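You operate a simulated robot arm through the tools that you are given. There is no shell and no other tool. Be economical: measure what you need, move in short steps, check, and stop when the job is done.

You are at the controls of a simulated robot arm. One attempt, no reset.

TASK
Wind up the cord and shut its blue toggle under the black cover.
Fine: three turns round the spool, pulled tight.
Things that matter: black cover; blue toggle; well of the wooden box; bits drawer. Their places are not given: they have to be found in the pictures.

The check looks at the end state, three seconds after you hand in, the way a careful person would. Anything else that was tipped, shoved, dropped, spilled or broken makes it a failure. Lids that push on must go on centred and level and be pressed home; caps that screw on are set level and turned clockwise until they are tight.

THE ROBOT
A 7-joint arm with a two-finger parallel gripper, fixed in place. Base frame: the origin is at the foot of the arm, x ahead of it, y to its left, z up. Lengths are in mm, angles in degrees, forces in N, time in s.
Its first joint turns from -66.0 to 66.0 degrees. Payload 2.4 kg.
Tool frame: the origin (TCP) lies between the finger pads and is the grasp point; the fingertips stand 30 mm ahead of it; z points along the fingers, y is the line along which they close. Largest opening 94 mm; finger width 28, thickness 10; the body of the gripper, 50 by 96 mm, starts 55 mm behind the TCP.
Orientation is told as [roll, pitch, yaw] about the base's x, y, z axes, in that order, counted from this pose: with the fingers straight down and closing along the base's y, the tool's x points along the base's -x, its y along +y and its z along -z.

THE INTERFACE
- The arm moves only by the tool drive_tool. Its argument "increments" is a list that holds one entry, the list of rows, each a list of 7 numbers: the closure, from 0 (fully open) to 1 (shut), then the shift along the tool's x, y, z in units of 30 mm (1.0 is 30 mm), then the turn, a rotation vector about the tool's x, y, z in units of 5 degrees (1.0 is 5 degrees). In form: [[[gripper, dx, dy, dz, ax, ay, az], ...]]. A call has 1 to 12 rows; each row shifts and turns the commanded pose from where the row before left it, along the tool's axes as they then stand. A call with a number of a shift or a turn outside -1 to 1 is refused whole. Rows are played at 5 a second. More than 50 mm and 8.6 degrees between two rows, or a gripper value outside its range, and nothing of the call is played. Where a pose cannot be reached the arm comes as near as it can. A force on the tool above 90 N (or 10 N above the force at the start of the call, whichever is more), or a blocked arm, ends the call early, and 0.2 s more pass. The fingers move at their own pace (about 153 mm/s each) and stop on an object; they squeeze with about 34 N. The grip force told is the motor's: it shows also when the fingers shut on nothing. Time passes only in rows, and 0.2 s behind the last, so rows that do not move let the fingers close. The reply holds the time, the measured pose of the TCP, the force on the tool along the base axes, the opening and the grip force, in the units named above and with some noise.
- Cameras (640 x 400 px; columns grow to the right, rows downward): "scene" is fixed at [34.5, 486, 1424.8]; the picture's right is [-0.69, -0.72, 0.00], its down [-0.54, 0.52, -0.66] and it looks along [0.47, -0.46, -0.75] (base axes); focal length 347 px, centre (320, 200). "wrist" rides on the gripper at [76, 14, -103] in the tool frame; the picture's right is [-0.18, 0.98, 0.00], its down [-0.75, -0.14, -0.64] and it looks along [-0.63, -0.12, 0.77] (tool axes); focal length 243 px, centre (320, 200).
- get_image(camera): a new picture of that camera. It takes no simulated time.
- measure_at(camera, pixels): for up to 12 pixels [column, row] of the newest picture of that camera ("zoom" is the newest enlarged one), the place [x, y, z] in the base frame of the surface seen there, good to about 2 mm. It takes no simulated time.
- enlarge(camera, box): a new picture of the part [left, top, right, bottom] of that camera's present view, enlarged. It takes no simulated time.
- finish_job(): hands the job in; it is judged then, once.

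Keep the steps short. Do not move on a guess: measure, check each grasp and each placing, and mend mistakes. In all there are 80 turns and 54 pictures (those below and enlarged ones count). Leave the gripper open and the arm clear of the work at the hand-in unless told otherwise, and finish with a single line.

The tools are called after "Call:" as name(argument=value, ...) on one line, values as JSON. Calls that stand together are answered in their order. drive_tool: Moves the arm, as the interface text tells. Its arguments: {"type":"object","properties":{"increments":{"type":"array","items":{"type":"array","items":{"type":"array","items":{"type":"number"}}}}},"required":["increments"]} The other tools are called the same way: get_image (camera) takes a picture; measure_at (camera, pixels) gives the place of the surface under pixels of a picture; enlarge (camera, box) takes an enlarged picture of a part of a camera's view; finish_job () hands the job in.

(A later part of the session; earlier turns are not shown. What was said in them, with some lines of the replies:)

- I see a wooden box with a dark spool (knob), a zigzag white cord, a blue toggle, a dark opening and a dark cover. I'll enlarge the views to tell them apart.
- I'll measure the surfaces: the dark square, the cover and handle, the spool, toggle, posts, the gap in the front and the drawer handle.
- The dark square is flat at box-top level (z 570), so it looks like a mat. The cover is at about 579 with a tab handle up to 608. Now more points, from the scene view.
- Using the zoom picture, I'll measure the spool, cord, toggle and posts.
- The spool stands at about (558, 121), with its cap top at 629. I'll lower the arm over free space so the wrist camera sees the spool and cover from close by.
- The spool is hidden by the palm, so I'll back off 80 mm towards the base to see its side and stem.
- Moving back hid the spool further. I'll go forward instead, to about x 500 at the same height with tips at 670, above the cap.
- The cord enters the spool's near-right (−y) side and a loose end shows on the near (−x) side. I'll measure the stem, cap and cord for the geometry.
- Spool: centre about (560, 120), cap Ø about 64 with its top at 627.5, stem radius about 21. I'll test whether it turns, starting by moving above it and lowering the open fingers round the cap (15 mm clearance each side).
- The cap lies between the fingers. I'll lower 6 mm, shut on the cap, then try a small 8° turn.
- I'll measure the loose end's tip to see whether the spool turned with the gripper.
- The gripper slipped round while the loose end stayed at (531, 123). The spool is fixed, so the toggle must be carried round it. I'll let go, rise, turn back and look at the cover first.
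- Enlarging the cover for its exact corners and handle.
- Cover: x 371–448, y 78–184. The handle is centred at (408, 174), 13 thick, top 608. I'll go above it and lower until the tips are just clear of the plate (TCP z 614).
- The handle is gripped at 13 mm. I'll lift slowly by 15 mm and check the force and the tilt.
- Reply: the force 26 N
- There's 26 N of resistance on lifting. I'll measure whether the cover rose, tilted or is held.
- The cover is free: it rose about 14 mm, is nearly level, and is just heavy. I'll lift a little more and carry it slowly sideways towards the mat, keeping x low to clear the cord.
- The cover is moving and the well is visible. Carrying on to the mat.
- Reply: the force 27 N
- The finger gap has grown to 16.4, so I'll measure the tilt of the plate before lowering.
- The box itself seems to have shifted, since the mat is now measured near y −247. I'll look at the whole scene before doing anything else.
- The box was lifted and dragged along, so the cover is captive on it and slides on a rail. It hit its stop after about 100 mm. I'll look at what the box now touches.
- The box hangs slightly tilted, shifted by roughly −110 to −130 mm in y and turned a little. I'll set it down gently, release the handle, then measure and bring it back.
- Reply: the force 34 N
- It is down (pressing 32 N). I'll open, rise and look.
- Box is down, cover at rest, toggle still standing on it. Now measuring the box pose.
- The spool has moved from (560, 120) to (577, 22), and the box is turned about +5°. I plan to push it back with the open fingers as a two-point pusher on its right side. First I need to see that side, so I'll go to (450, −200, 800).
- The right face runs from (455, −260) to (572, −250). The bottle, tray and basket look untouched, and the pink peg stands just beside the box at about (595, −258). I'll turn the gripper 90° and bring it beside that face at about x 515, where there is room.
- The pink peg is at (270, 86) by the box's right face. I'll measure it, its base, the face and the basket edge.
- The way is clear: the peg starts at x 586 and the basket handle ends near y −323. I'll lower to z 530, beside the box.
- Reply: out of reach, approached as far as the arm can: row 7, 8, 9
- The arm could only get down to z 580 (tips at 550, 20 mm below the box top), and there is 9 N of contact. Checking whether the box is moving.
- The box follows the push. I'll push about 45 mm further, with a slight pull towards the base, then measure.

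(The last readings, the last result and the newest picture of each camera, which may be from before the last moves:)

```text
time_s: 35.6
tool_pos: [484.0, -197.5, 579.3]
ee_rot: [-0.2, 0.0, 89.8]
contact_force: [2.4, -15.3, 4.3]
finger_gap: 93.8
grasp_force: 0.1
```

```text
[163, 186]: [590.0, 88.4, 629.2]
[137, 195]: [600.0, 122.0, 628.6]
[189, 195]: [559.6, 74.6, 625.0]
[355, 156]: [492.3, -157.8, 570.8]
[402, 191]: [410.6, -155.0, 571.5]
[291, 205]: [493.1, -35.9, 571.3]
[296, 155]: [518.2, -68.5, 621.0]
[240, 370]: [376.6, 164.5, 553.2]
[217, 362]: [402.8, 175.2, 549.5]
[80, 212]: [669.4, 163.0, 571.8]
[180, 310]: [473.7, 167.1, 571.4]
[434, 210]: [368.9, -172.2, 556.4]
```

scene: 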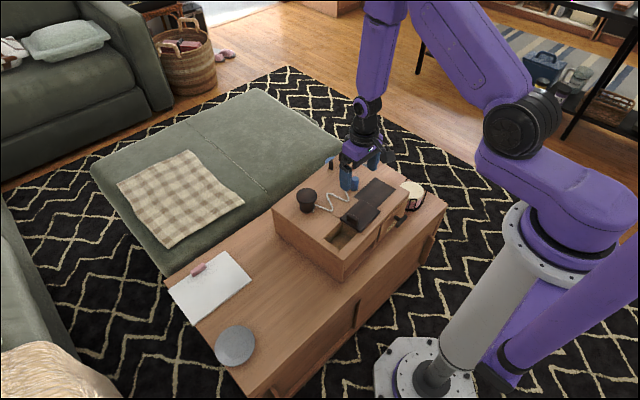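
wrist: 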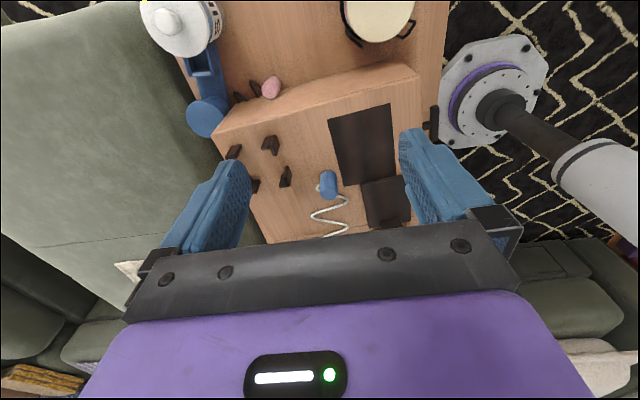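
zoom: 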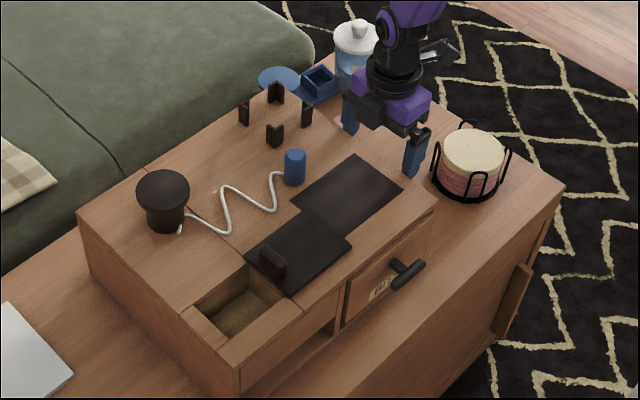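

Yaw is now about restored, with roughly (−20, +22) left to go. I'll push the last 21 mm in y.

Call:
drive_tool(increments=[[[0, -0.25, 0.12, 0, 0, 0, 0], [0, -0.25, 0.12, 0, 0, 0, 0], [0, -0.22, 0.1, 0, 0, 0, 0], [0, 0, 0, 0, 0, 0, 0]]])

Call:
drive_tool(increments=[[[0, 0.5, 0, 0, 0, 0, 0], [0, 0.5, 0, -1, 0, 0, 0], [0, 0, 0, -1, 0, 0, 1], [0, 0, 0, -1, 0, 0, 1], [0, 0, 0, -1, 0, 0, 1], [0, 0, 0, -1, 0, 0, 1], [0, 0, 0, -1, 0, 0, 1], [0, 0, 0, -1, 0, 0, 1], [0, 0, 0, 0, 0, 0, 1], [0, 0, 0, 0, 0, 0, 1], [0, 0, 0, 0, 0, 0, 1], [0, 0, 0, 0, 0, 0, 1]]])

Call:
drive_tool(increments=[[[0, 0, 0, 0, 0, 0, 1], [0, 0, 0, 0, 0, 0, 1], [0, 0, 0, 0, 0, 0, 1], [0, 0, 0, 0, 0, 0, 1], [0, 0, 0, 0, 0, 0, 1], [0, 0, 0, 0, 0, 0, 1], [0, 0, 0, 0, 0, 0, 1], [0, 0, 0, 0, 0, 0, 1], [0, 0, 0, 0, 0, 0, 0]]])

Call:
get_image(camera="scene")

```text
time_s: 36.6
tool_pos: [473.4, -176.0, 579.6]
ee_rot: [0.1, -0.1, 90.1]
contact_force: [0.0, -10.4, -1.5]
finger_gap: 93.9
grasp_force: 0.1
```

```text
time_s: 39.2
tool_pos: [475.8, -205.5, 789.6]
ee_rot: [0.0, -0.1, 40.0]
contact_force: [0.6, 0.6, -0.3]
finger_gap: 93.9
grasp_force: 0.0
```

```text
time_s: 41.2
tool_pos: [475.3, -205.6, 789.1]
ee_rot: [0.0, -0.1, -0.1]
contact_force: [0.4, 0.7, -0.5]
finger_gap: 94.3
grasp_force: 0.0
```

```text
18 pictures are left
```

scene: 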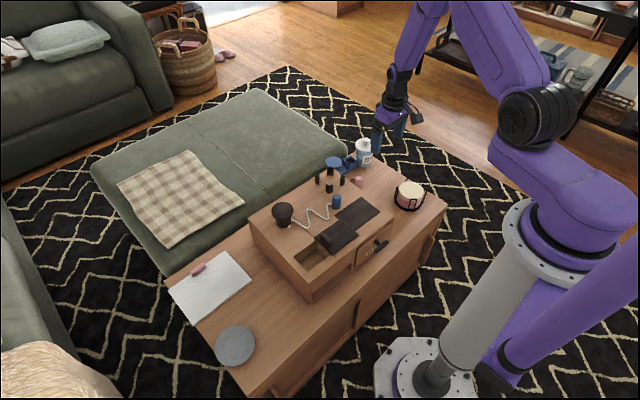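

The box is nearly back and the basket, bottle and tray look as at the start. I'll enlarge and measure the handle, spool and well for the x correction.

Call:
enlarge(camera="scene", box=[250, 150, 410, 290])

Call:
measure_at(camera="scene", pixels=[[357, 178], [358, 184], [272, 211], [295, 213], [357, 197], [336, 199]])

```text
2.86 times, centred on (330, 220) of scene
```

zoom: 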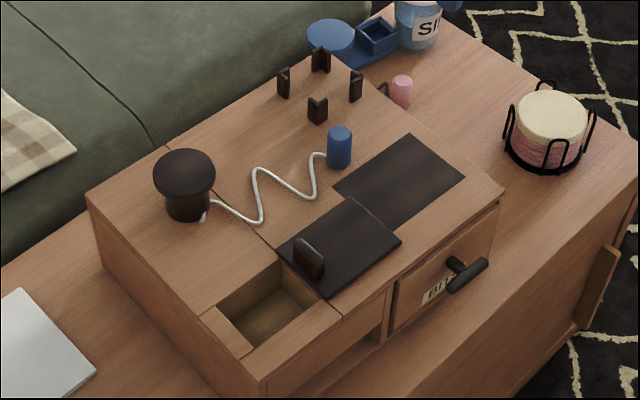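

```text
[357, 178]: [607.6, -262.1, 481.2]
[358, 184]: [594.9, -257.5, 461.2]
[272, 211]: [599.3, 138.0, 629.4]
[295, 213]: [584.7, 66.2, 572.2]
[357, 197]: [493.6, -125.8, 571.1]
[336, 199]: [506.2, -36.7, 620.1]
```

Call:
measure_at(camera="zoom", pixels=[[154, 175], [215, 175], [409, 135], [463, 177], [335, 186], [302, 245], [322, 268], [401, 242], [350, 200], [282, 262], [202, 316], [327, 318]])

Call:
measure_at(camera="zoom", pixels=[[248, 350], [235, 310], [262, 318], [262, 345], [240, 292], [290, 300], [270, 312], [330, 292], [340, 130], [310, 258], [205, 215], [339, 150]])

```text
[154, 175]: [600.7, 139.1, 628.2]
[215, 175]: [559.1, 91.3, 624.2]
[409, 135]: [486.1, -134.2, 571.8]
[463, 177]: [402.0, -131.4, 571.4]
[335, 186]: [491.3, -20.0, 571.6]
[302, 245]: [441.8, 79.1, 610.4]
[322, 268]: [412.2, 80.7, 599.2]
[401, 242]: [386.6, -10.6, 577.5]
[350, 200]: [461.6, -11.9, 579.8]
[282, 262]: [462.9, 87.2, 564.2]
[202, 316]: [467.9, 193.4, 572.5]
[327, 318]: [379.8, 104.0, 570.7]
```

```text
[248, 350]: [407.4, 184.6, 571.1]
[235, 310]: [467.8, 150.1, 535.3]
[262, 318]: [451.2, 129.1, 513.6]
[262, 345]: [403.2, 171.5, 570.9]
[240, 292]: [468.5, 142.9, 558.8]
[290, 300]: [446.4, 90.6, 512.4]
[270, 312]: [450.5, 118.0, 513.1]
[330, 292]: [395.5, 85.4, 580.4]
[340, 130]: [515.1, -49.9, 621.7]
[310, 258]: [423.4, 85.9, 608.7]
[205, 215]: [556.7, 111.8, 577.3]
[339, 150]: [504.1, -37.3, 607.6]
```

The peg, basket and mat are back within a few mm. The box is still about 10–20 mm too far in +x with about −2° of yaw. I'll grip the handle at about (427, 83) and pull it towards the base without lifting. First, above the handle.

Call:
drive_tool(increments=[[[0, 0.16, 0.96, 0, 0, 0, 0], [0, 0.16, 0.96, 0, 0, 0, 0], [0, 0.16, 0.96, 0, 0, 0, 0], [0, 0.16, 0.96, 0, 0, 0, 0], [0, 0.16, 0.96, 0, 0, 0, 0], [0, 0.16, 0.96, 0, 0, 0, 0], [0, 0.16, 0.96, 0, 0, 0, 0], [0, 0.16, 0.96, 0, 0, 0, 0], [0, 0.16, 0.96, 0.5, 0, 0, 0], [0, 0.16, 0.96, 1, 0, 0, 0], [0, 0, 0, 1, 0, 0, 0], [0, 0, 0, 0, 0, 0, 0]]])

Call:
get_image(camera="wrist")

```text
time_s: 43.8
tool_pos: [426.3, 84.3, 714.7]
ee_rot: [0.0, -0.1, 0.0]
contact_force: [0.5, 0.1, -0.1]
finger_gap: 93.9
grasp_force: 0.1
```

```text
16 pictures are left
```

wrist: 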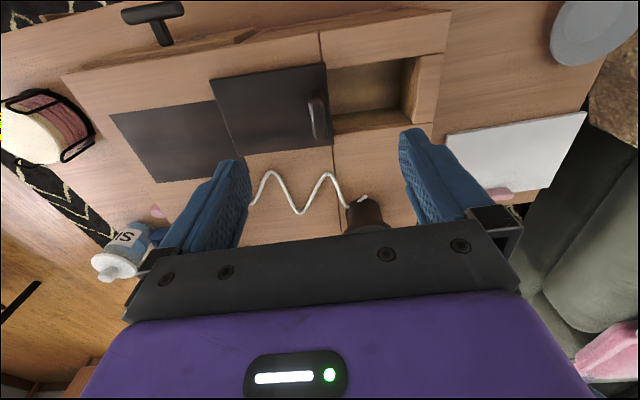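

Call:
measure_at(camera="wrist", pixels=[[317, 102], [319, 130], [211, 78], [327, 64], [333, 145], [243, 153], [413, 58], [404, 124], [370, 85], [446, 12], [320, 32], [335, 190]])

```text
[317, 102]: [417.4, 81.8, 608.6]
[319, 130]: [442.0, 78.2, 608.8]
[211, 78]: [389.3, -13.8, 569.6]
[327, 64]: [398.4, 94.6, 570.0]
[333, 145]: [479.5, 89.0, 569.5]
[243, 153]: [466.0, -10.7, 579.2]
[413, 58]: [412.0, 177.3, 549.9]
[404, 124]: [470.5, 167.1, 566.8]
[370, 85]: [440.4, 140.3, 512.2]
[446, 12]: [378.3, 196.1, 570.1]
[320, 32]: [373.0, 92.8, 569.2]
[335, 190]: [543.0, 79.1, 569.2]
```

The handle centre is (428, 81) and the seam shows about −3 to −4° of yaw. I'll turn the gripper −4°, lower, and close on the handle.

Call:
drive_tool(increments=[[[0, -0.07, -0.11, 0, 0, 0, 0.8], [0, 0, 0, 1, 0, 0, 0], [0, 0, 0, 1, 0, 0, 0], [0, 0, 0, 1, 0, 0, 0], [0, 0, 0, 0.35, 0, 0, 0], [0.5, 0, 0, 0, 0, 0, 0], [1, 0, 0, 0, 0, 0, 0], [1, 0, 0, 0, 0, 0, 0], [1, 0, 0, 0, 0, 0, 0]]])

```text
time_s: 45.8
tool_pos: [428.2, 80.2, 613.8]
ee_rot: [0.0, -0.1, -3.6]
contact_force: [1.5, 8.6, 0.8]
finger_gap: 13.9
grasp_force: 34.3
```

Gripped at 13.9 mm. Now I'll pull 20 mm towards the base while turning back, with no lift.

Call:
drive_tool(increments=[[[1, 0.13, 0, 0, 0, 0, -0.15], [1, 0.13, 0, 0, 0, 0, -0.15], [1, 0.13, 0, 0, 0, 0, -0.15], [1, 0.13, 0, 0, 0, 0, -0.15], [1, 0.13, -0.05, 0, 0, 0, -0.15], [1, 0, -0.05, 0, 0, 0, 0], [1, 0, 0, 0, 0, 0, 0]]])

Call:
enlarge(camera="scene", box=[250, 150, 410, 290])

Call:
measure_at(camera="zoom", pixels=[[154, 178], [215, 178], [409, 137], [461, 180], [335, 189], [89, 200], [263, 385], [340, 135], [370, 250]])

```text
time_s: 47.4
tool_pos: [409.0, 77.8, 614.1]
ee_rot: [0.0, -0.1, -0.3]
contact_force: [6.7, 0.2, 8.3]
finger_gap: 13.3
grasp_force: 33.9
```

```text
2.86 times, centred on (330, 220) of scene
```

zoom: 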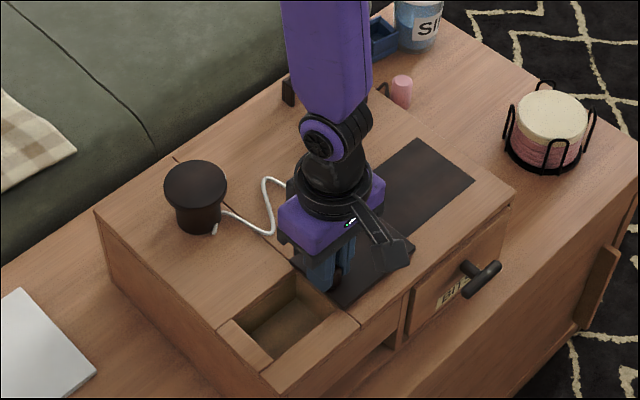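

```text
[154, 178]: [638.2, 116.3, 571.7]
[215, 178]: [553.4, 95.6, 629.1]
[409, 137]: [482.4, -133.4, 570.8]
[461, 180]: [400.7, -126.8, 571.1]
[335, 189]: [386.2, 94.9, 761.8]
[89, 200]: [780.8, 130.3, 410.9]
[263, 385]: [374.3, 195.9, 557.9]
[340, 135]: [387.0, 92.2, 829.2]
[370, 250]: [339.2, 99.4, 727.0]
```

Call:
measure_at(camera="zoom", pixels=[[166, 188], [225, 188], [421, 139], [473, 181], [96, 212], [276, 392], [514, 190], [250, 370], [220, 330], [176, 158]])

```text
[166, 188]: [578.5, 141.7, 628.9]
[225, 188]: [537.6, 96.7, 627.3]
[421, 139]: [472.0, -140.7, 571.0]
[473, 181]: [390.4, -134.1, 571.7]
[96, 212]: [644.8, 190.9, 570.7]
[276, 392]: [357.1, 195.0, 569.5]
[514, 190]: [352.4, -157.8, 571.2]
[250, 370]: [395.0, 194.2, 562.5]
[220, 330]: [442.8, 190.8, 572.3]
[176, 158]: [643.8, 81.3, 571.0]
```

The box is back within a few mm: spool (558, 119), mat corners matching, front-left corner (357, 195). I'll release the handle, rise and tilt the tool 35° forward. That pose can reach round the far side of the spool.

Call:
drive_tool(increments=[[[0.65, 0, 0, 0, 0, 0, 0], [0.65, 0, 0, 0, 0, 0, 0], [0.65, 0, 0, -1, 0, 0, 0], [0.5, 0, 0, -1, 0, 0, 0], [0.5, 0, 0, -1, 0, 0, 0], [0.5, 0, 0, -1, 0, -1, 0], [0.5, 0, 0, 0, 0, -1, 0], [0.5, 0, 0, 0, 0, -1, 0], [0.5, 0, 0, 0, 0, -1, 0], [0.5, 0, 0, 0, 0, -1, 0], [0.5, 0, 0, 0, 0, -1, 0], [0.5, 0, 0, 0, 0, -1, 0]]])

Call:
enlarge(camera="scene", box=[250, 150, 410, 290])

```text
time_s: 50.0
tool_pos: [409.0, 78.0, 735.2]
ee_rot: [0.0, -35.3, -0.3]
contact_force: [-0.1, 0.1, 0.5]
finger_gap: 47.2
grasp_force: 0.1
```

```text
2.86 times, centred on (330, 220) of scene
```

zoom: 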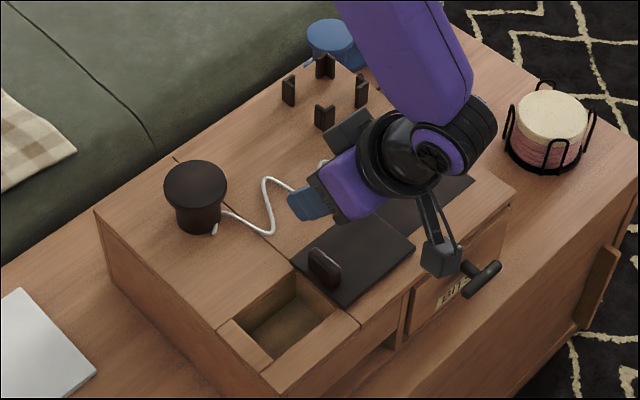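

The tool is tilted and the fingers are half open. I'll move closer to the toggle, still above it, and check with the wrist camera.

Call:
drive_tool(increments=[[[0.5, -0.18, -0.97, 0.33, 0, 0, 0], [0.5, -0.18, -0.97, 0.33, 0, 0, 0], [0.5, -0.18, -0.97, 0.33, 0, 0, 0], [0.5, -0.18, -0.96, 0.33, 0, 0, 0], [0.5, 0, 0, 0, 0, 0, 0]]])

Call:
get_image(camera="wrist")

```text
time_s: 51.2
tool_pos: [449.1, -39.1, 714.3]
ee_rot: [0.0, -35.2, -0.2]
contact_force: [0.1, 0.9, -0.7]
finger_gap: 46.8
grasp_force: 0.1
```

```text
13 pictures are left
```

wrist: 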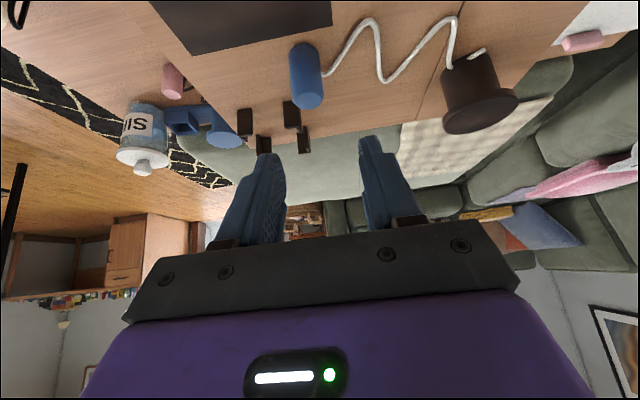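

Call:
measure_at(camera="wrist", pixels=[[309, 98], [292, 75], [320, 72], [302, 50], [304, 44], [326, 72], [370, 22], [384, 82], [450, 18], [478, 120], [447, 65], [308, 106]])

```text
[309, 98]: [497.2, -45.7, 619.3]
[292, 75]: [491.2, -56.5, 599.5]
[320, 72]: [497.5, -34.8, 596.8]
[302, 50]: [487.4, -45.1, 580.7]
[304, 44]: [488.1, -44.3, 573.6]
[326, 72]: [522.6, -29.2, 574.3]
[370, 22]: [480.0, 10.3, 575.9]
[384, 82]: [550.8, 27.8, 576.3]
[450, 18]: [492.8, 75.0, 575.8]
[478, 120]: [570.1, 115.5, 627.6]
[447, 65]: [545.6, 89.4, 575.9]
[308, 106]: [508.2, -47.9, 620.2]
```

Toggle centre is about (499, −45.5), radius about 12, top 619. I'll move over it and lower the half-open fingers to TCP z 609.

Call:
drive_tool(increments=[[[0.5, -0.68, -0.11, 0.48, 0, 0, 0], [0.5, -0.68, -0.11, 0.48, 0, 0, 0], [0.5, 0, 0, 0, 0, 0, 0], [0.5, 0.5, 0, 0.717, 0, 0, 0], [0.5, 0.5, 0, 0.717, 0, 0, 0], [0.5, 0.5, 0, 0.717, 0, 0, 0], [0.5, 0.5, 0, 0.717, 0, 0, 0], [0.5, 0, 0, 0, 0, 0, 0]]])

Call:
drive_tool(increments=[[[1, 0, 0, 0, 0, 0, 0], [1, 0, 0, 0, 0, 0, 0], [1, 0, 0, 0, 0, 0, 0]]])

```text
time_s: 53.0
tool_pos: [499.0, -46.2, 609.0]
ee_rot: [-0.1, -35.2, -0.2]
contact_force: [-0.9, -0.5, -0.5]
finger_gap: 47.0
grasp_force: 0.1
```

```text
time_s: 53.8
tool_pos: [499.3, -45.2, 611.8]
ee_rot: [0.0, -35.1, -0.2]
contact_force: [0.8, -0.2, 1.0]
finger_gap: 29.9
grasp_force: 34.3
```

Gripped (29.9 mm). I'll lift 36 mm and carry the toggle to the near side of the spool, at (493, 119), on a 66 mm orbit.

Call:
drive_tool(increments=[[[1, -0.345, 0, -0.49, 0, 0, 0], [1, -0.345, 0, -0.49, 0, 0, 0], [1, 0.027, 0.915, -0.019, 0, 0, 0], [1, 0.027, 0.915, -0.019, 0, 0, 0], [1, 0.027, 0.915, -0.019, 0, 0, 0], [1, 0.027, 0.915, -0.019, 0, 0, 0], [1, 0.027, 0.915, -0.019, 0, 0, 0], [1, 0.027, 0.915, -0.019, 0, 0, 0], [1, 0, 0, 0, 0, 0, 0]]])

Call:
enlarge(camera="scene", box=[250, 150, 410, 290])

```text
time_s: 55.8
tool_pos: [494.3, 118.3, 647.7]
ee_rot: [-0.1, -35.1, -0.3]
contact_force: [0.2, 0.5, 0.2]
finger_gap: 30.0
grasp_force: 34.0
```

```text
2.86 times, centred on (330, 220) of scene
```

zoom: 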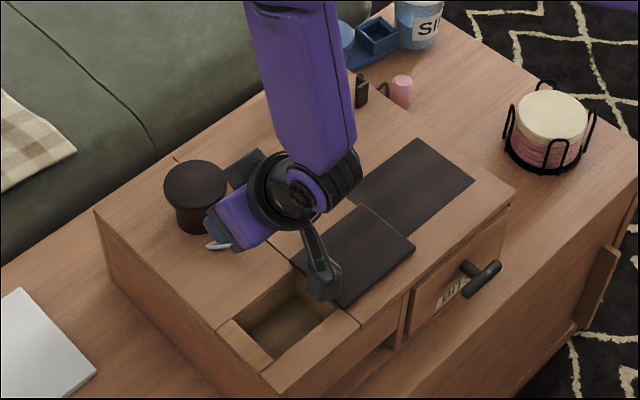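

Toggle held and no force on the tool. Now the first half-turn clockwise round the spool.

Call:
drive_tool(increments=[[[1, -0.156, 0.893, 0.109, 0, 0, 0], [1, -0.44, 0.74, 0.308, 0, 0, 0], [1, -0.65, 0.457, 0.455, 0, 0, 0], [1, -0.745, 0.097, 0.522, 0, 0, 0], [1, -0.7125, -0.283, 0.499, 0, 0, 0], [1, -0.557, -0.613, 0.39, 0, 0, 0], [1, -0.306, -0.837, 0.214, 0, 0, 0], [1, 0, 0, 0, 0, 0, 0]]])

Call:
get_image(camera="wrist")

```text
time_s: 57.6
tool_pos: [625.5, 130.8, 646.5]
ee_rot: [-0.1, -35.1, -0.2]
contact_force: [0.0, 0.4, -0.6]
finger_gap: 29.8
grasp_force: 33.4
```

```text
11 pictures are left
```

wrist: 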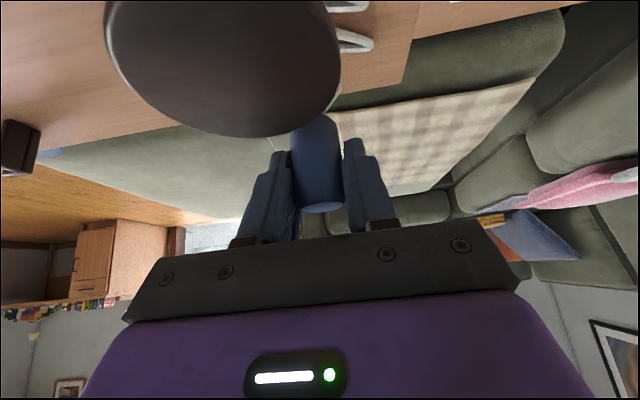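

The far side is reachable, the toggle is held, and the cord follows slack round the +y side. Completing the first turn.

Call:
drive_tool(increments=[[[1, 0, -0.913, 0, 0, 0, 0], [1, 0.306, -0.837, -0.214, 0, 0, 0], [1, 0.557, -0.613, -0.39, 0, 0, 0], [1, 0.7125, -0.283, -0.499, 0, 0, 0], [1, 0.745, 0.097, -0.522, 0, 0, 0], [1, 0.65, 0.457, -0.455, 0, 0, 0], [1, 0.44, 0.74, -0.308, 0, 0, 0], [1, 0.156, 0.893, -0.109, 0, 0, 0], [1, 0, 0, 0, 0, 0, 0]]])

Call:
enlarge(camera="wrist", box=[200, 0, 440, 150])

```text
time_s: 59.6
tool_pos: [493.0, 118.5, 643.4]
ee_rot: [0.0, -35.1, -0.1]
contact_force: [0.2, -0.2, -0.1]
finger_gap: 29.9
grasp_force: 33.8
```

```text
2.67 times, centred on (320, 75) of wrist
```

zoom: 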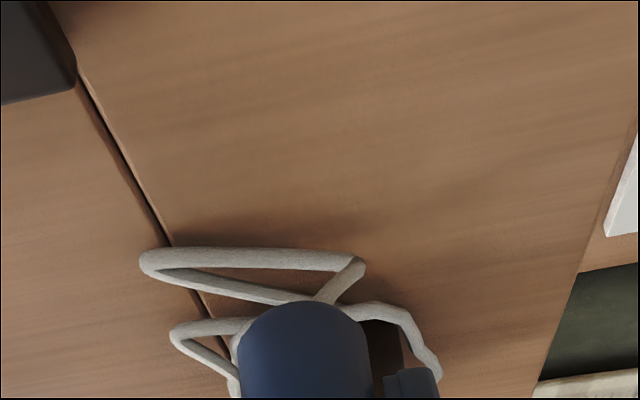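

One turn is on, loosely, with no force. Second turn, checking forces as it goes.

Call:
drive_tool(increments=[[[1, -0.156, 0.893, 0.109, 0, 0, 0], [1, -0.44, 0.74, 0.308, 0, 0, 0], [1, -0.65, 0.457, 0.455, 0, 0, 0], [1, -0.745, 0.097, 0.522, 0, 0, 0], [1, -0.7125, -0.283, 0.499, 0, 0, 0], [1, -0.557, -0.613, 0.39, 0, 0, 0], [1, -0.306, -0.837, 0.214, 0, 0, 0], [1, 0, 0, 0, 0, 0, 0]]])

Call:
drive_tool(increments=[[[1, 0, -0.913, 0, 0, 0, 0], [1, 0.306, -0.837, -0.214, 0, 0, 0], [1, 0.557, -0.613, -0.39, 0, 0, 0], [1, 0.7125, -0.283, -0.499, 0, 0, 0], [1, 0.745, 0.097, -0.522, 0, 0, 0], [1, 0.65, 0.457, -0.455, 0, 0, 0], [1, 0.44, 0.74, -0.308, 0, 0, 0], [1, 0.156, 0.893, -0.109, 0, 0, 0], [1, 0, 0, 0, 0, 0, 0]]])

Call:
get_image(camera="scene")

```text
time_s: 61.4
tool_pos: [625.5, 131.0, 646.5]
ee_rot: [0.0, -35.1, -0.2]
contact_force: [-0.6, -0.5, 0.0]
finger_gap: 30.0
grasp_force: 34.4
```

```text
time_s: 63.4
tool_pos: [492.6, 121.5, 644.0]
ee_rot: [0.1, -35.1, -0.3]
contact_force: [-0.5, -0.7, -0.3]
finger_gap: 29.7
grasp_force: 34.1
```

```text
9 pictures are left
```

scene: 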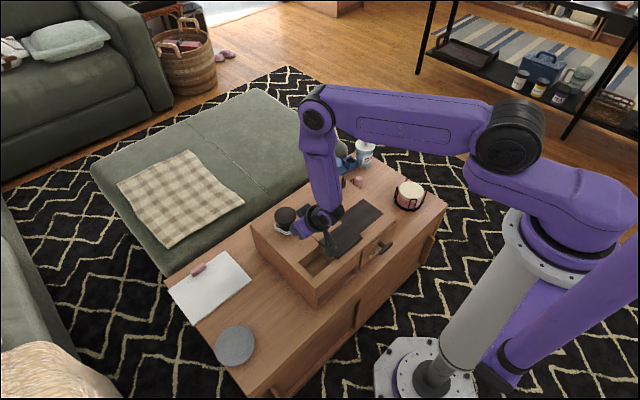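

Still no force and the box is still in place. Third turn.

Call:
drive_tool(increments=[[[1, -0.156, 0.893, 0.109, 0, 0, 0], [1, -0.44, 0.74, 0.308, 0, 0, 0], [1, -0.65, 0.457, 0.455, 0, 0, 0], [1, -0.745, 0.097, 0.522, 0, 0, 0], [1, -0.7125, -0.283, 0.499, 0, 0, 0], [1, -0.557, -0.613, 0.39, 0, 0, 0], [1, -0.306, -0.837, 0.214, 0, 0, 0], [1, 0, 0, 0, 0, 0, 0]]])

Call:
drive_tool(increments=[[[1, 0, -0.913, 0, 0, 0, 0], [1, 0.306, -0.837, -0.214, 0, 0, 0], [1, 0.557, -0.613, -0.39, 0, 0, 0], [1, 0.7125, -0.283, -0.499, 0, 0, 0], [1, 0.745, 0.097, -0.522, 0, 0, 0], [1, 0.65, 0.457, -0.455, 0, 0, 0], [1, 0.44, 0.74, -0.308, 0, 0, 0], [1, 0.156, 0.893, -0.109, 0, 0, 0], [1, 0, 0, 0, 0, 0, 0]]])

Call:
enlarge(camera="wrist", box=[200, 0, 440, 150])

```text
time_s: 65.2
tool_pos: [624.7, 131.6, 643.4]
ee_rot: [0.0, -35.1, -0.1]
contact_force: [0.4, -0.1, 0.0]
finger_gap: 29.5
grasp_force: 33.6
```

```text
time_s: 67.2
tool_pos: [493.8, 118.3, 644.5]
ee_rot: [0.1, -35.1, -0.4]
contact_force: [0.0, 0.4, -0.5]
finger_gap: 29.8
grasp_force: 34.0
```

```text
2.67 times, centred on (320, 75) of wrist
```

zoom: 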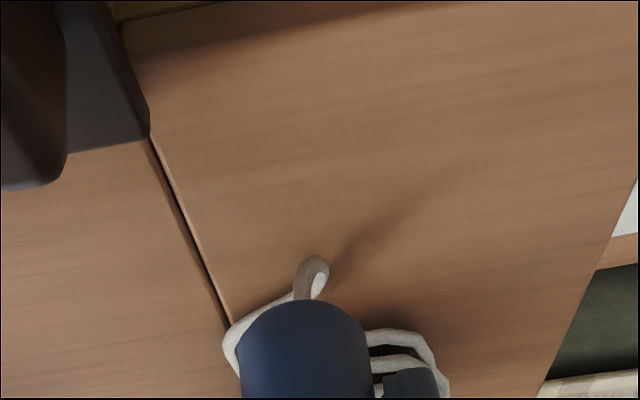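

The cover corner and seam appear shifted against the second-turn view. I'll measure to see whether the box was dragged.

Call:
measure_at(camera="zoom", pixels=[[148, 138], [66, 140], [150, 145], [225, 305], [120, 15], [590, 265], [320, 20], [315, 265], [235, 340], [430, 350]])

Call:
enlarge(camera="scene", box=[250, 150, 410, 290])

Call:
measure_at(camera="zoom", pixels=[[473, 181], [421, 139], [96, 212], [276, 392], [514, 190], [175, 158], [164, 188]])

```text
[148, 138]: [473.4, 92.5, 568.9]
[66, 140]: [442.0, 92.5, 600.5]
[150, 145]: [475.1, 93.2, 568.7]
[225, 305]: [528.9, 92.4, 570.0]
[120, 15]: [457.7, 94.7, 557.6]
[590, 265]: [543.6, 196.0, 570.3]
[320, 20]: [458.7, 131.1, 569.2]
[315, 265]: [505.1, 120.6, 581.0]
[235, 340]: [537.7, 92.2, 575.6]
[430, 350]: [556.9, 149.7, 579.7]
```

```text
2.86 times, centred on (330, 220) of scene
```

zoom: 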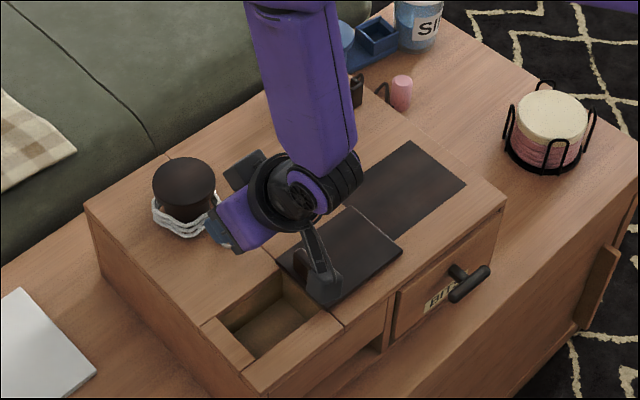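

```text
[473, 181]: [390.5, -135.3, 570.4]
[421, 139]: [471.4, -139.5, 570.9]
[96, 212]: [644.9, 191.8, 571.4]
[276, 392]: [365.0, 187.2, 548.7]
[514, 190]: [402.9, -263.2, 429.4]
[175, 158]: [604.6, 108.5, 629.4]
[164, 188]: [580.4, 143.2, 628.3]
```

Call:
measure_at(camera="zoom", pixels=[[154, 183], [214, 185], [465, 184], [410, 142], [86, 206], [247, 388], [505, 193], [203, 325], [250, 365], [340, 322], [280, 270], [265, 330]])

```text
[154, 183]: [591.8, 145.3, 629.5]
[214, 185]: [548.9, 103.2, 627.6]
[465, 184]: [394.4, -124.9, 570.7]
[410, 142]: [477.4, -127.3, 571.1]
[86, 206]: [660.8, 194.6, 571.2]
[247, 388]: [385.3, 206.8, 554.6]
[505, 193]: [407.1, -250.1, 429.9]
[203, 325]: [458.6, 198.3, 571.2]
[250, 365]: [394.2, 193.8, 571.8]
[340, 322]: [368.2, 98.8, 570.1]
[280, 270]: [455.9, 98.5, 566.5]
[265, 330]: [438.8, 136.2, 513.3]
```

Three coils are visible round the spool, and the box drifted only about (+12, +5) mm. I'll draw the toggle slowly towards the well centre, about (428, 140), watching for tension.

Call:
drive_tool(increments=[[[1, 0.291, 0.139, -0.204, 0, 0, 0], [1, 0.291, 0.139, -0.204, 0, 0, 0], [1, 0.291, 0.139, -0.204, 0, 0, 0], [1, 0, 0, 0, 0, 0, 0]]])

Call:
drive_tool(increments=[[[1, 0.291, 0.139, -0.204, 0, 0, 0], [1, 0.291, 0.139, -0.204, 0, 0, 0], [1, 0.291, 0.139, -0.204, 0, 0, 0], [1, 0, 0, 0, 0, 0, 0]]])

Call:
get_image(camera="wrist")

```text
time_s: 68.2
tool_pos: [463.2, 130.8, 644.9]
ee_rot: [0.0, -35.1, -0.2]
contact_force: [-0.7, 0.2, -0.5]
finger_gap: 29.8
grasp_force: 34.1
```

```text
time_s: 69.2
tool_pos: [429.1, 142.8, 645.5]
ee_rot: [0.0, -35.0, -0.1]
contact_force: [0.4, 0.4, -0.4]
finger_gap: 29.6
grasp_force: 33.6
```

```text
6 pictures are left
```

wrist: 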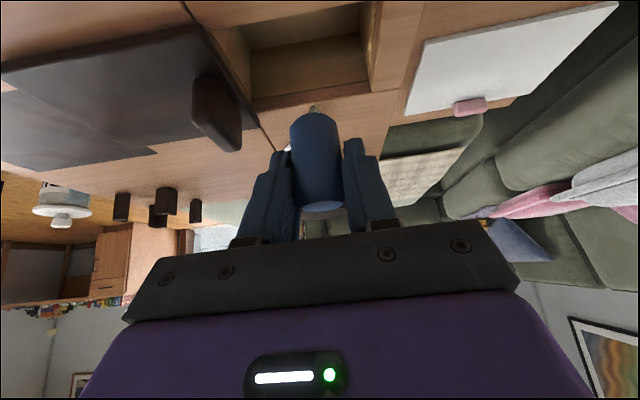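

No tension felt. Measuring the well opening and handle from here.

Call:
measure_at(camera="wrist", pixels=[[254, 112], [368, 95], [375, 20], [362, 40], [300, 104], [250, 60], [310, 65], [235, 135], [205, 85], [372, 60], [300, 8], [312, 112]])

```text
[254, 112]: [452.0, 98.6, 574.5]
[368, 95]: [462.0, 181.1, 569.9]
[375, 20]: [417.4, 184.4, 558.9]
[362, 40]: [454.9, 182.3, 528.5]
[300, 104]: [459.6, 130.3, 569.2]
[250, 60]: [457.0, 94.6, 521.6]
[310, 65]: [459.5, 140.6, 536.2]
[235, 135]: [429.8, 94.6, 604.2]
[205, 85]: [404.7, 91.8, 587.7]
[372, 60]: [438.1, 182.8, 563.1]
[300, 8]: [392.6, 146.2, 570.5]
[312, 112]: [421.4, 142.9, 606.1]
```

Well inside: x 393–459, y 95–182, floor 513. The handle's outer face is near y 95, so I'll come down at (424, 148) to keep the palm clear of it.

Call:
drive_tool(increments=[[[1, 0.137, 0.17, -0.096, 0, 0, 0], [1, 0.283, 0, 0.404, 0, 0, 0], [1, 0.283, 0, 0.404, 0, 0, 0], [1, 0.283, 0, 0.404, 0, 0, 0], [1, 0.283, 0, 0.404, 0, 0, 0], [1, 0.283, 0, 0.404, 0, 0, 0], [1, 0.283, 0, 0.404, 0, 0, 0], [1, 0, 0, 0, 0, 0, 0]]])

```text
time_s: 71.0
tool_pos: [424.3, 147.8, 553.8]
ee_rot: [0.0, -35.1, -0.3]
contact_force: [-0.1, 0.5, -0.4]
finger_gap: 29.6
grasp_force: 34.3
```

The toggle is in the well with no contact force. I'll open just a little (gap about 40), then rise straight up.

Call:
drive_tool(increments=[[[0.57, 0, 0, 0, 0, 0, 0], [0.57, 0, 0, 0, 0, 0, 0], [0.57, -0.283, 0, -0.404, 0, 0, 0], [0.57, -0.283, 0, -0.404, 0, 0, 0], [0.57, -0.283, 0, -0.404, 0, 0, 0], [0.57, -0.5, 0, -0.717, 0, 0, 0], [0.57, -0.5, 0, -0.717, 0, 0, 0], [0.57, -0.5, 0, -0.717, 0, 1, 0], [0.57, 0, 0, 0, 0, 1, 0], [0.57, 0, 0, 0, 0, 1, 0], [0.57, 0, 0, 0, 0, 1, 0], [0.57, 0, 0, 0, 0, 1, 0]]])

Call:
drive_tool(increments=[[[0.57, 0, 0, 0, 0, 1, 0], [0.57, 0, 0, 0, 0, 1, 0], [0.57, 0, -0.95, -0.6, 0, 0, 0], [0.57, 0, -0.95, -0.6, 0, 0, 0], [0.57, 0, 0, 0, 0, 0, 0]]])

Call:
get_image(camera="wrist")

```text
time_s: 73.6
tool_pos: [424.5, 147.9, 678.0]
ee_rot: [0.0, -10.0, -0.2]
contact_force: [-0.1, -0.6, 0.1]
finger_gap: 40.3
grasp_force: 0.1
```

```text
time_s: 74.8
tool_pos: [424.2, 91.1, 715.4]
ee_rot: [0.0, -0.1, -0.2]
contact_force: [0.7, -0.8, 0.1]
finger_gap: 40.3
grasp_force: 0.0
```

```text
5 pictures are left
```

wrist: 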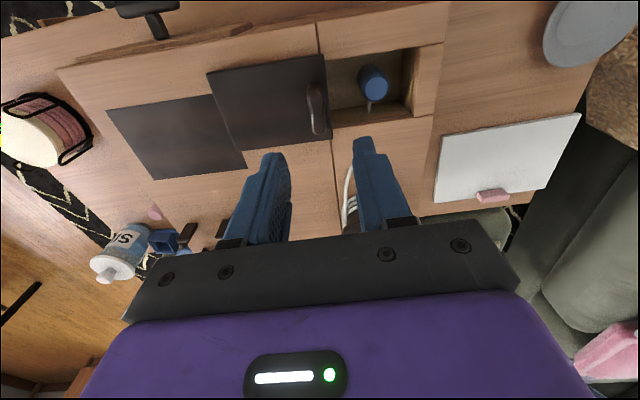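

Call:
enlarge(camera="wrist", box=[290, 40, 440, 240])

Call:
measure_at(camera="wrist", pixels=[[316, 106], [318, 130], [327, 56], [372, 80], [369, 106], [350, 180], [346, 205], [210, 75], [332, 140], [241, 152], [318, 38], [440, 40]])

```text
2.00 times, centred on (365, 140) of wrist
```

zoom: 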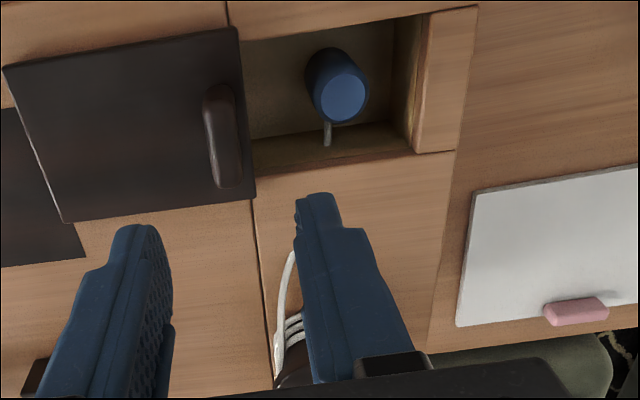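

```text
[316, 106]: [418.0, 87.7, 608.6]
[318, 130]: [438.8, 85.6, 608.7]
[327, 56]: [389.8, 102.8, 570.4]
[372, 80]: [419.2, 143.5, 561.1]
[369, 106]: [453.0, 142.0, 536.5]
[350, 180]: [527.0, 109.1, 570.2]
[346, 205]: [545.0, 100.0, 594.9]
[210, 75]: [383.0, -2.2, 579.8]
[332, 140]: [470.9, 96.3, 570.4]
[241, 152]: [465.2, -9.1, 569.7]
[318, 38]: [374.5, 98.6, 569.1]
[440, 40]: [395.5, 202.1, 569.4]
```

The toggle stands in the well with its top at 561, below the rim at 570. Its cord runs straight and taut to the coiled spool. Next I'll grip the cover handle at (428, 86.5).

Call:
drive_tool(increments=[[[0.57, -0.13, -0.15, 0, 0, 0, 0.3], [0.57, 0, 0, 1, 0, 0, 0], [0.57, 0, 0, 1, 0, 0, 0], [0.57, 0, 0, 1, 0, 0, 0], [0.57, 0, 0, 0.37, 0, 0, 0], [0.57, 0, 0, 0, 0, 0, 0], [1, 0, 0, 0, 0, 0, 0], [1, 0, 0, 0, 0, 0, 0], [1, 0, 0, 0, 0, 0, 0]]])

Call:
drive_tool(increments=[[[1, 0.1, -0.03, 0, 0, 0, -0.12], [1, 0.1, -0.03, 0, 0, 0, -0.12], [1, 0.12, -0.03, 0, 0, 0, -0.12], [1, 0, 0, 0, 0, 0, 0]]])

```text
time_s: 76.8
tool_pos: [429.7, 88.0, 615.2]
ee_rot: [0.0, -0.1, -1.9]
contact_force: [1.8, 0.0, -0.8]
finger_gap: 13.5
grasp_force: 34.0
```

```text
time_s: 77.8
tool_pos: [421.9, 85.2, 615.1]
ee_rot: [0.1, -0.4, 0.1]
contact_force: [15.6, 1.5, 7.0]
finger_gap: 13.8
grasp_force: 34.2
```

Now I'll slide the cover +y in small steps without lifting, watching the force.

Call:
drive_tool(increments=[[[1, 0, 0.2, 0, 0, 0, 0], [1, 0, 0.3, 0, 0, 0, 0], [1, 0, 0.3, 0, 0, 0, 0], [1, 0, 0.3, 0, 0, 0, 0], [1, 0, 0.3, 0, 0, 0, 0], [1, 0, 0.3, 0, 0, 0, 0], [1, 0, 0, 0, 0, 0, 0]]])

Call:
enlarge(camera="scene", box=[250, 150, 410, 290])

Call:
measure_at(camera="zoom", pixels=[[165, 185], [226, 186], [160, 185], [220, 186], [473, 183], [420, 141], [275, 392], [94, 210], [514, 192], [176, 157]])

```text
time_s: 79.4
tool_pos: [419.0, 135.2, 613.9]
ee_rot: [0.0, -0.1, 0.1]
contact_force: [8.3, -0.1, 19.4]
finger_gap: 13.6
grasp_force: 34.2
```

```text
2.86 times, centred on (330, 220) of scene
```

zoom: 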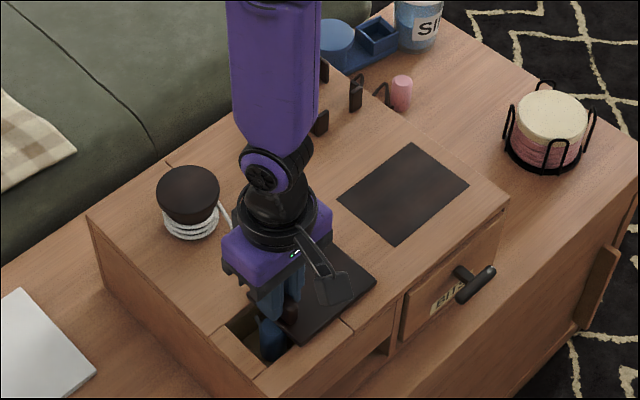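

```text
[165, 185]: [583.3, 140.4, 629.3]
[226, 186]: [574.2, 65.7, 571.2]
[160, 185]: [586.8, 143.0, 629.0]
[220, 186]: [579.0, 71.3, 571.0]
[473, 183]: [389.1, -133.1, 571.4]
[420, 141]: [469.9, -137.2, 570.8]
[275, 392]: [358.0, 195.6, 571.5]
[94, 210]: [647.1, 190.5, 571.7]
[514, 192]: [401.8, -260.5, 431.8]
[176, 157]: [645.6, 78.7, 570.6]
```

The cover slides freely over the well and the box stays put. I'll slide the remaining ~40 mm.

Call:
drive_tool(increments=[[[1, 0, 0.3, 0, 0, 0, 0], [1, 0, 0.3, 0, 0, 0, 0], [1, 0, 0.3, 0, 0, 0, 0], [1, 0, 0.25, 0, 0, 0, 0], [1, 0, 0.15, 0, 0, 0, 0], [1, 0, 0, 0, 0, 0, 0]]])

```text
time_s: 80.8
tool_pos: [419.2, 174.3, 615.6]
ee_rot: [0.0, -0.1, 0.1]
contact_force: [4.8, 0.3, 25.4]
finger_gap: 13.5
grasp_force: 34.0
```

Now I'll release, rise and back off, then check from above.

Call:
drive_tool(increments=[[[0.65, 0, 0, 0, 0, 0, 0], [0.65, 0, 0, 0, 0, 0, 0], [0.65, 0, 0, -0.7, 0, 0, 0], [0.5, 0, 0, -1, 0, 0, 0], [0, 0, 0, -1, 0, 0, 0], [0, 0, 0, -1, 0, 0, 0], [0, 0, -0.5, -1, 0, 0, 0], [0, 0, -0.5, -1, 0, 0, 0], [0, 0, -0.5, 0, 0, 0, 0], [0, 0, -0.5, 0, 0, 0, 0], [0, 0, 0, 0, 0, 0, 0]]])

Call:
get_image(camera="wrist")

Call:
measure_at(camera="wrist", pixels=[[320, 80]])

```text
time_s: 83.2
tool_pos: [416.4, 114.8, 784.9]
ee_rot: [0.0, 0.0, 0.0]
contact_force: [-0.3, -0.1, 0.0]
finger_gap: 93.7
grasp_force: 0.0
```

```text
2 pictures are left
```

wrist: 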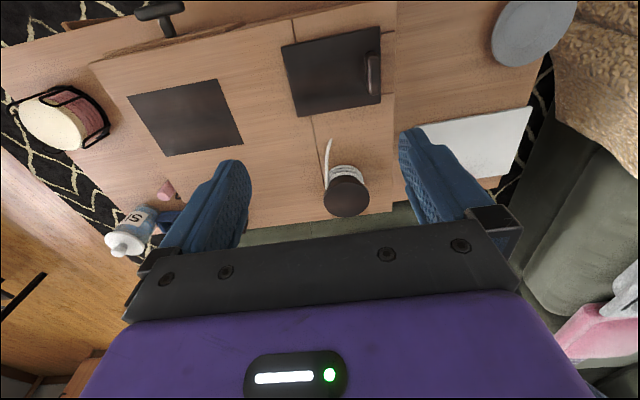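

```text
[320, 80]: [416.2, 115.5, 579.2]
```

Call:
measure_at(camera="wrist", pixels=[[283, 46], [378, 29], [380, 98], [301, 114], [129, 95], [220, 80], [243, 144], [347, 190], [394, 85], [395, 5], [372, 75], [328, 145]])

```text
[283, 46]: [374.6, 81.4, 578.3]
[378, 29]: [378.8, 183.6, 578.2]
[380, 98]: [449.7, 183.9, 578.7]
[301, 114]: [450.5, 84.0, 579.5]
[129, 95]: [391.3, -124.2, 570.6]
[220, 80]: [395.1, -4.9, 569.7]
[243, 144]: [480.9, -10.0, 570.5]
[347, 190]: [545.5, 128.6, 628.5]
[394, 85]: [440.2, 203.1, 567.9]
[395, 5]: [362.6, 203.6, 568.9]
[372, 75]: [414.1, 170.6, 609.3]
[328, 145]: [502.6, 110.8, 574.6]
```

The cover is about 6 mm short of its original seat on the box (the box itself sits about +7 mm in y). I'll regrip the handle and slide it the last 7 mm.

Call:
drive_tool(increments=[[[0, 0, 1, 0, 0, 0, 0], [0, 0, 1, 0.7, 0, 0, 0], [0, 0, 0, 1, 0, 0, 0], [0, 0, 0, 1, 0, 0, 0], [0.55, 0, 0, 1, 0, 0, 0], [0.55, 0, 0, 1, 0, 0, 0], [0.55, 0, 0, 0.97, 0, 0, 0], [0.55, 0, 0, 0, 0, 0, 0], [1, 0, 0, 0, 0, 0, 0], [1, 0, 0, 0, 0, 0, 0], [1, 0, 0, 0, 0, 0, 0]]])

Call:
drive_tool(increments=[[[1, 0, 0.1, 0, 0, 0, 0], [1, 0, 0.1, 0, 0, 0, 0], [1, 0, 0.05, 0, 0, 0, 0], [1, 0, 0, 0, 0, 0, 0]]])

```text
time_s: 85.6
tool_pos: [420.4, 173.6, 614.1]
ee_rot: [-0.1, -0.1, 0.0]
contact_force: [0.4, 0.1, 3.2]
finger_gap: 13.4
grasp_force: 34.6
```

```text
time_s: 86.6
tool_pos: [417.9, 181.6, 615.2]
ee_rot: [0.0, 0.0, 0.1]
contact_force: [4.5, -6.4, -0.3]
finger_gap: 13.6
grasp_force: 34.3
```

A slight 6 N resistance fits the end stop. I'll release, rise and check again.

Call:
drive_tool(increments=[[[0.65, 0, 0, 0, 0, 0, 0], [0.65, 0, 0, 0, 0, 0, 0], [0.65, 0, 0, -0.7, 0, 0, 0], [0.5, 0, 0, -1, 0, 0, 0], [0, 0, 0, -1, 0, 0, 0], [0, 0, 0, -1, 0, 0, 0], [0, 0, -0.5, -1, 0, 0, 0], [0, 0, -0.5, -1, 0, 0, 0], [0, 0, -0.5, 0, 0, 0, 0], [0, 0, -0.5, 0, 0, 0, 0], [0, 0, 0, 0, 0, 0, 0]]])

Call:
get_image(camera="wrist")

Call:
measure_at(camera="wrist", pixels=[[380, 92], [283, 46], [300, 112], [392, 85], [129, 95], [220, 80], [243, 144], [376, 30], [378, 94], [394, 40], [347, 195], [390, 60]])

```text
time_s: 89.0
tool_pos: [419.7, 119.8, 786.2]
ee_rot: [0.0, 0.0, 0.0]
contact_force: [-0.2, 0.0, 0.5]
finger_gap: 94.0
grasp_force: 0.0
```

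```text
1 pictures are left
```

wrist: 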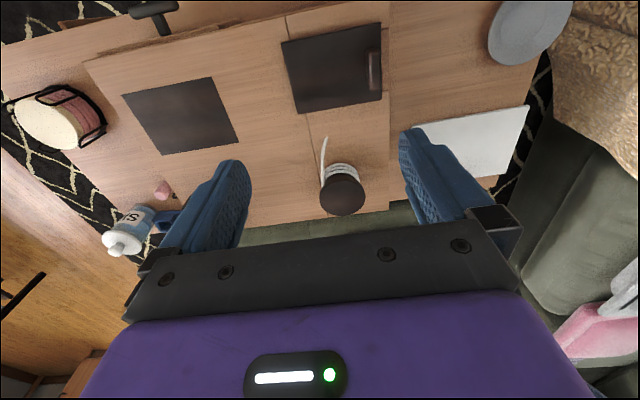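

```text
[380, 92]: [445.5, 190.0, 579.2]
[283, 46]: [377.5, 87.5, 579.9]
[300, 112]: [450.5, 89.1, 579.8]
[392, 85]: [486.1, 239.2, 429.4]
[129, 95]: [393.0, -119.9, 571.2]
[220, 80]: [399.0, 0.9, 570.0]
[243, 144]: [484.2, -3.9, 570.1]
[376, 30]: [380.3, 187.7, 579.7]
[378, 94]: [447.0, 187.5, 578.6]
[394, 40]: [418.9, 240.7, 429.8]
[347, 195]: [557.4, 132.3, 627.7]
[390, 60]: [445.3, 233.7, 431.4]
```

The cover is back in its original place relative to the box: edge about 13 mm from the box edge, level at 579, over the well. I'll raise the arm clear and take a last scene picture.

Call:
drive_tool(increments=[[[0, 0.3, -0.8, -1, 0, 0, 0], [0, 0.3, -0.8, -1, 0, 0, 0], [0, 0.3, -0.8, -1, 0, 0, 0], [0, 0.3, -0.8, -0.5, 0, 0, 0], [0, 0, -0.8, 0, 0, 0, 0], [0, 0, -0.8, 0, 0, 0, 0], [0, 0, -0.8, 0, 0, 0, 0], [0, 0, -0.8, 0, 0, 0, 0], [0, 0, -0.8, 0, 0, 0, 0], [0, 0, 0, 0, 0, 0, 0]]])

Call:
enlarge(camera="scene", box=[250, 150, 410, 290])

Call:
measure_at(camera="zoom", pixels=[[400, 85], [188, 180], [190, 232], [240, 215], [280, 280]])

```text
time_s: 91.2
tool_pos: [382.1, -94.2, 890.1]
ee_rot: [0.0, -0.2, 0.1]
contact_force: [0.4, 0.0, -0.2]
finger_gap: 93.7
grasp_force: 0.1
```

```text
2.86 times, centred on (330, 220) of scene
```

zoom: 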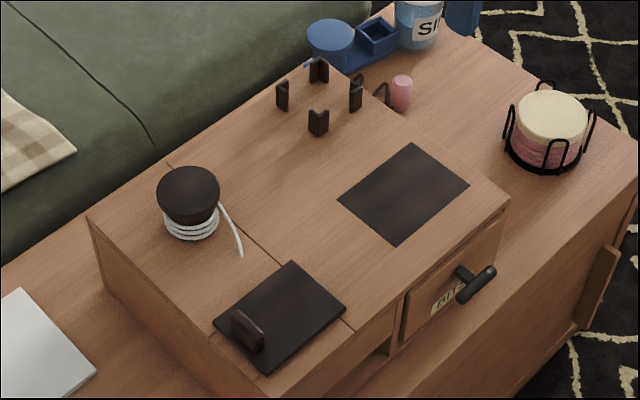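

```text
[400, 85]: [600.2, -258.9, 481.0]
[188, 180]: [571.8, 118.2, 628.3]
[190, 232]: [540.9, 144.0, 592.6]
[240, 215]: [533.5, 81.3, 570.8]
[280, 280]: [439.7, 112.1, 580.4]
```

The picture shows the cord coiled on the spool, the tail running to the well and the cover shut level. Nothing nearby has fallen over and the arm is clear, so I'm handing in.

Call:
finish_job()

```text
The job is handed in.
```

I handed in with three turns round the spool, the blue toggle in the well and the black cover shut over it, but I dragged the box about 100 mm by mistake and only got it back to about 7 mm off its first place; the bits drawer stayed shut, nothing looked knocked over, and the taut cord tail dips into the wood short of the well, as if drawn through it.
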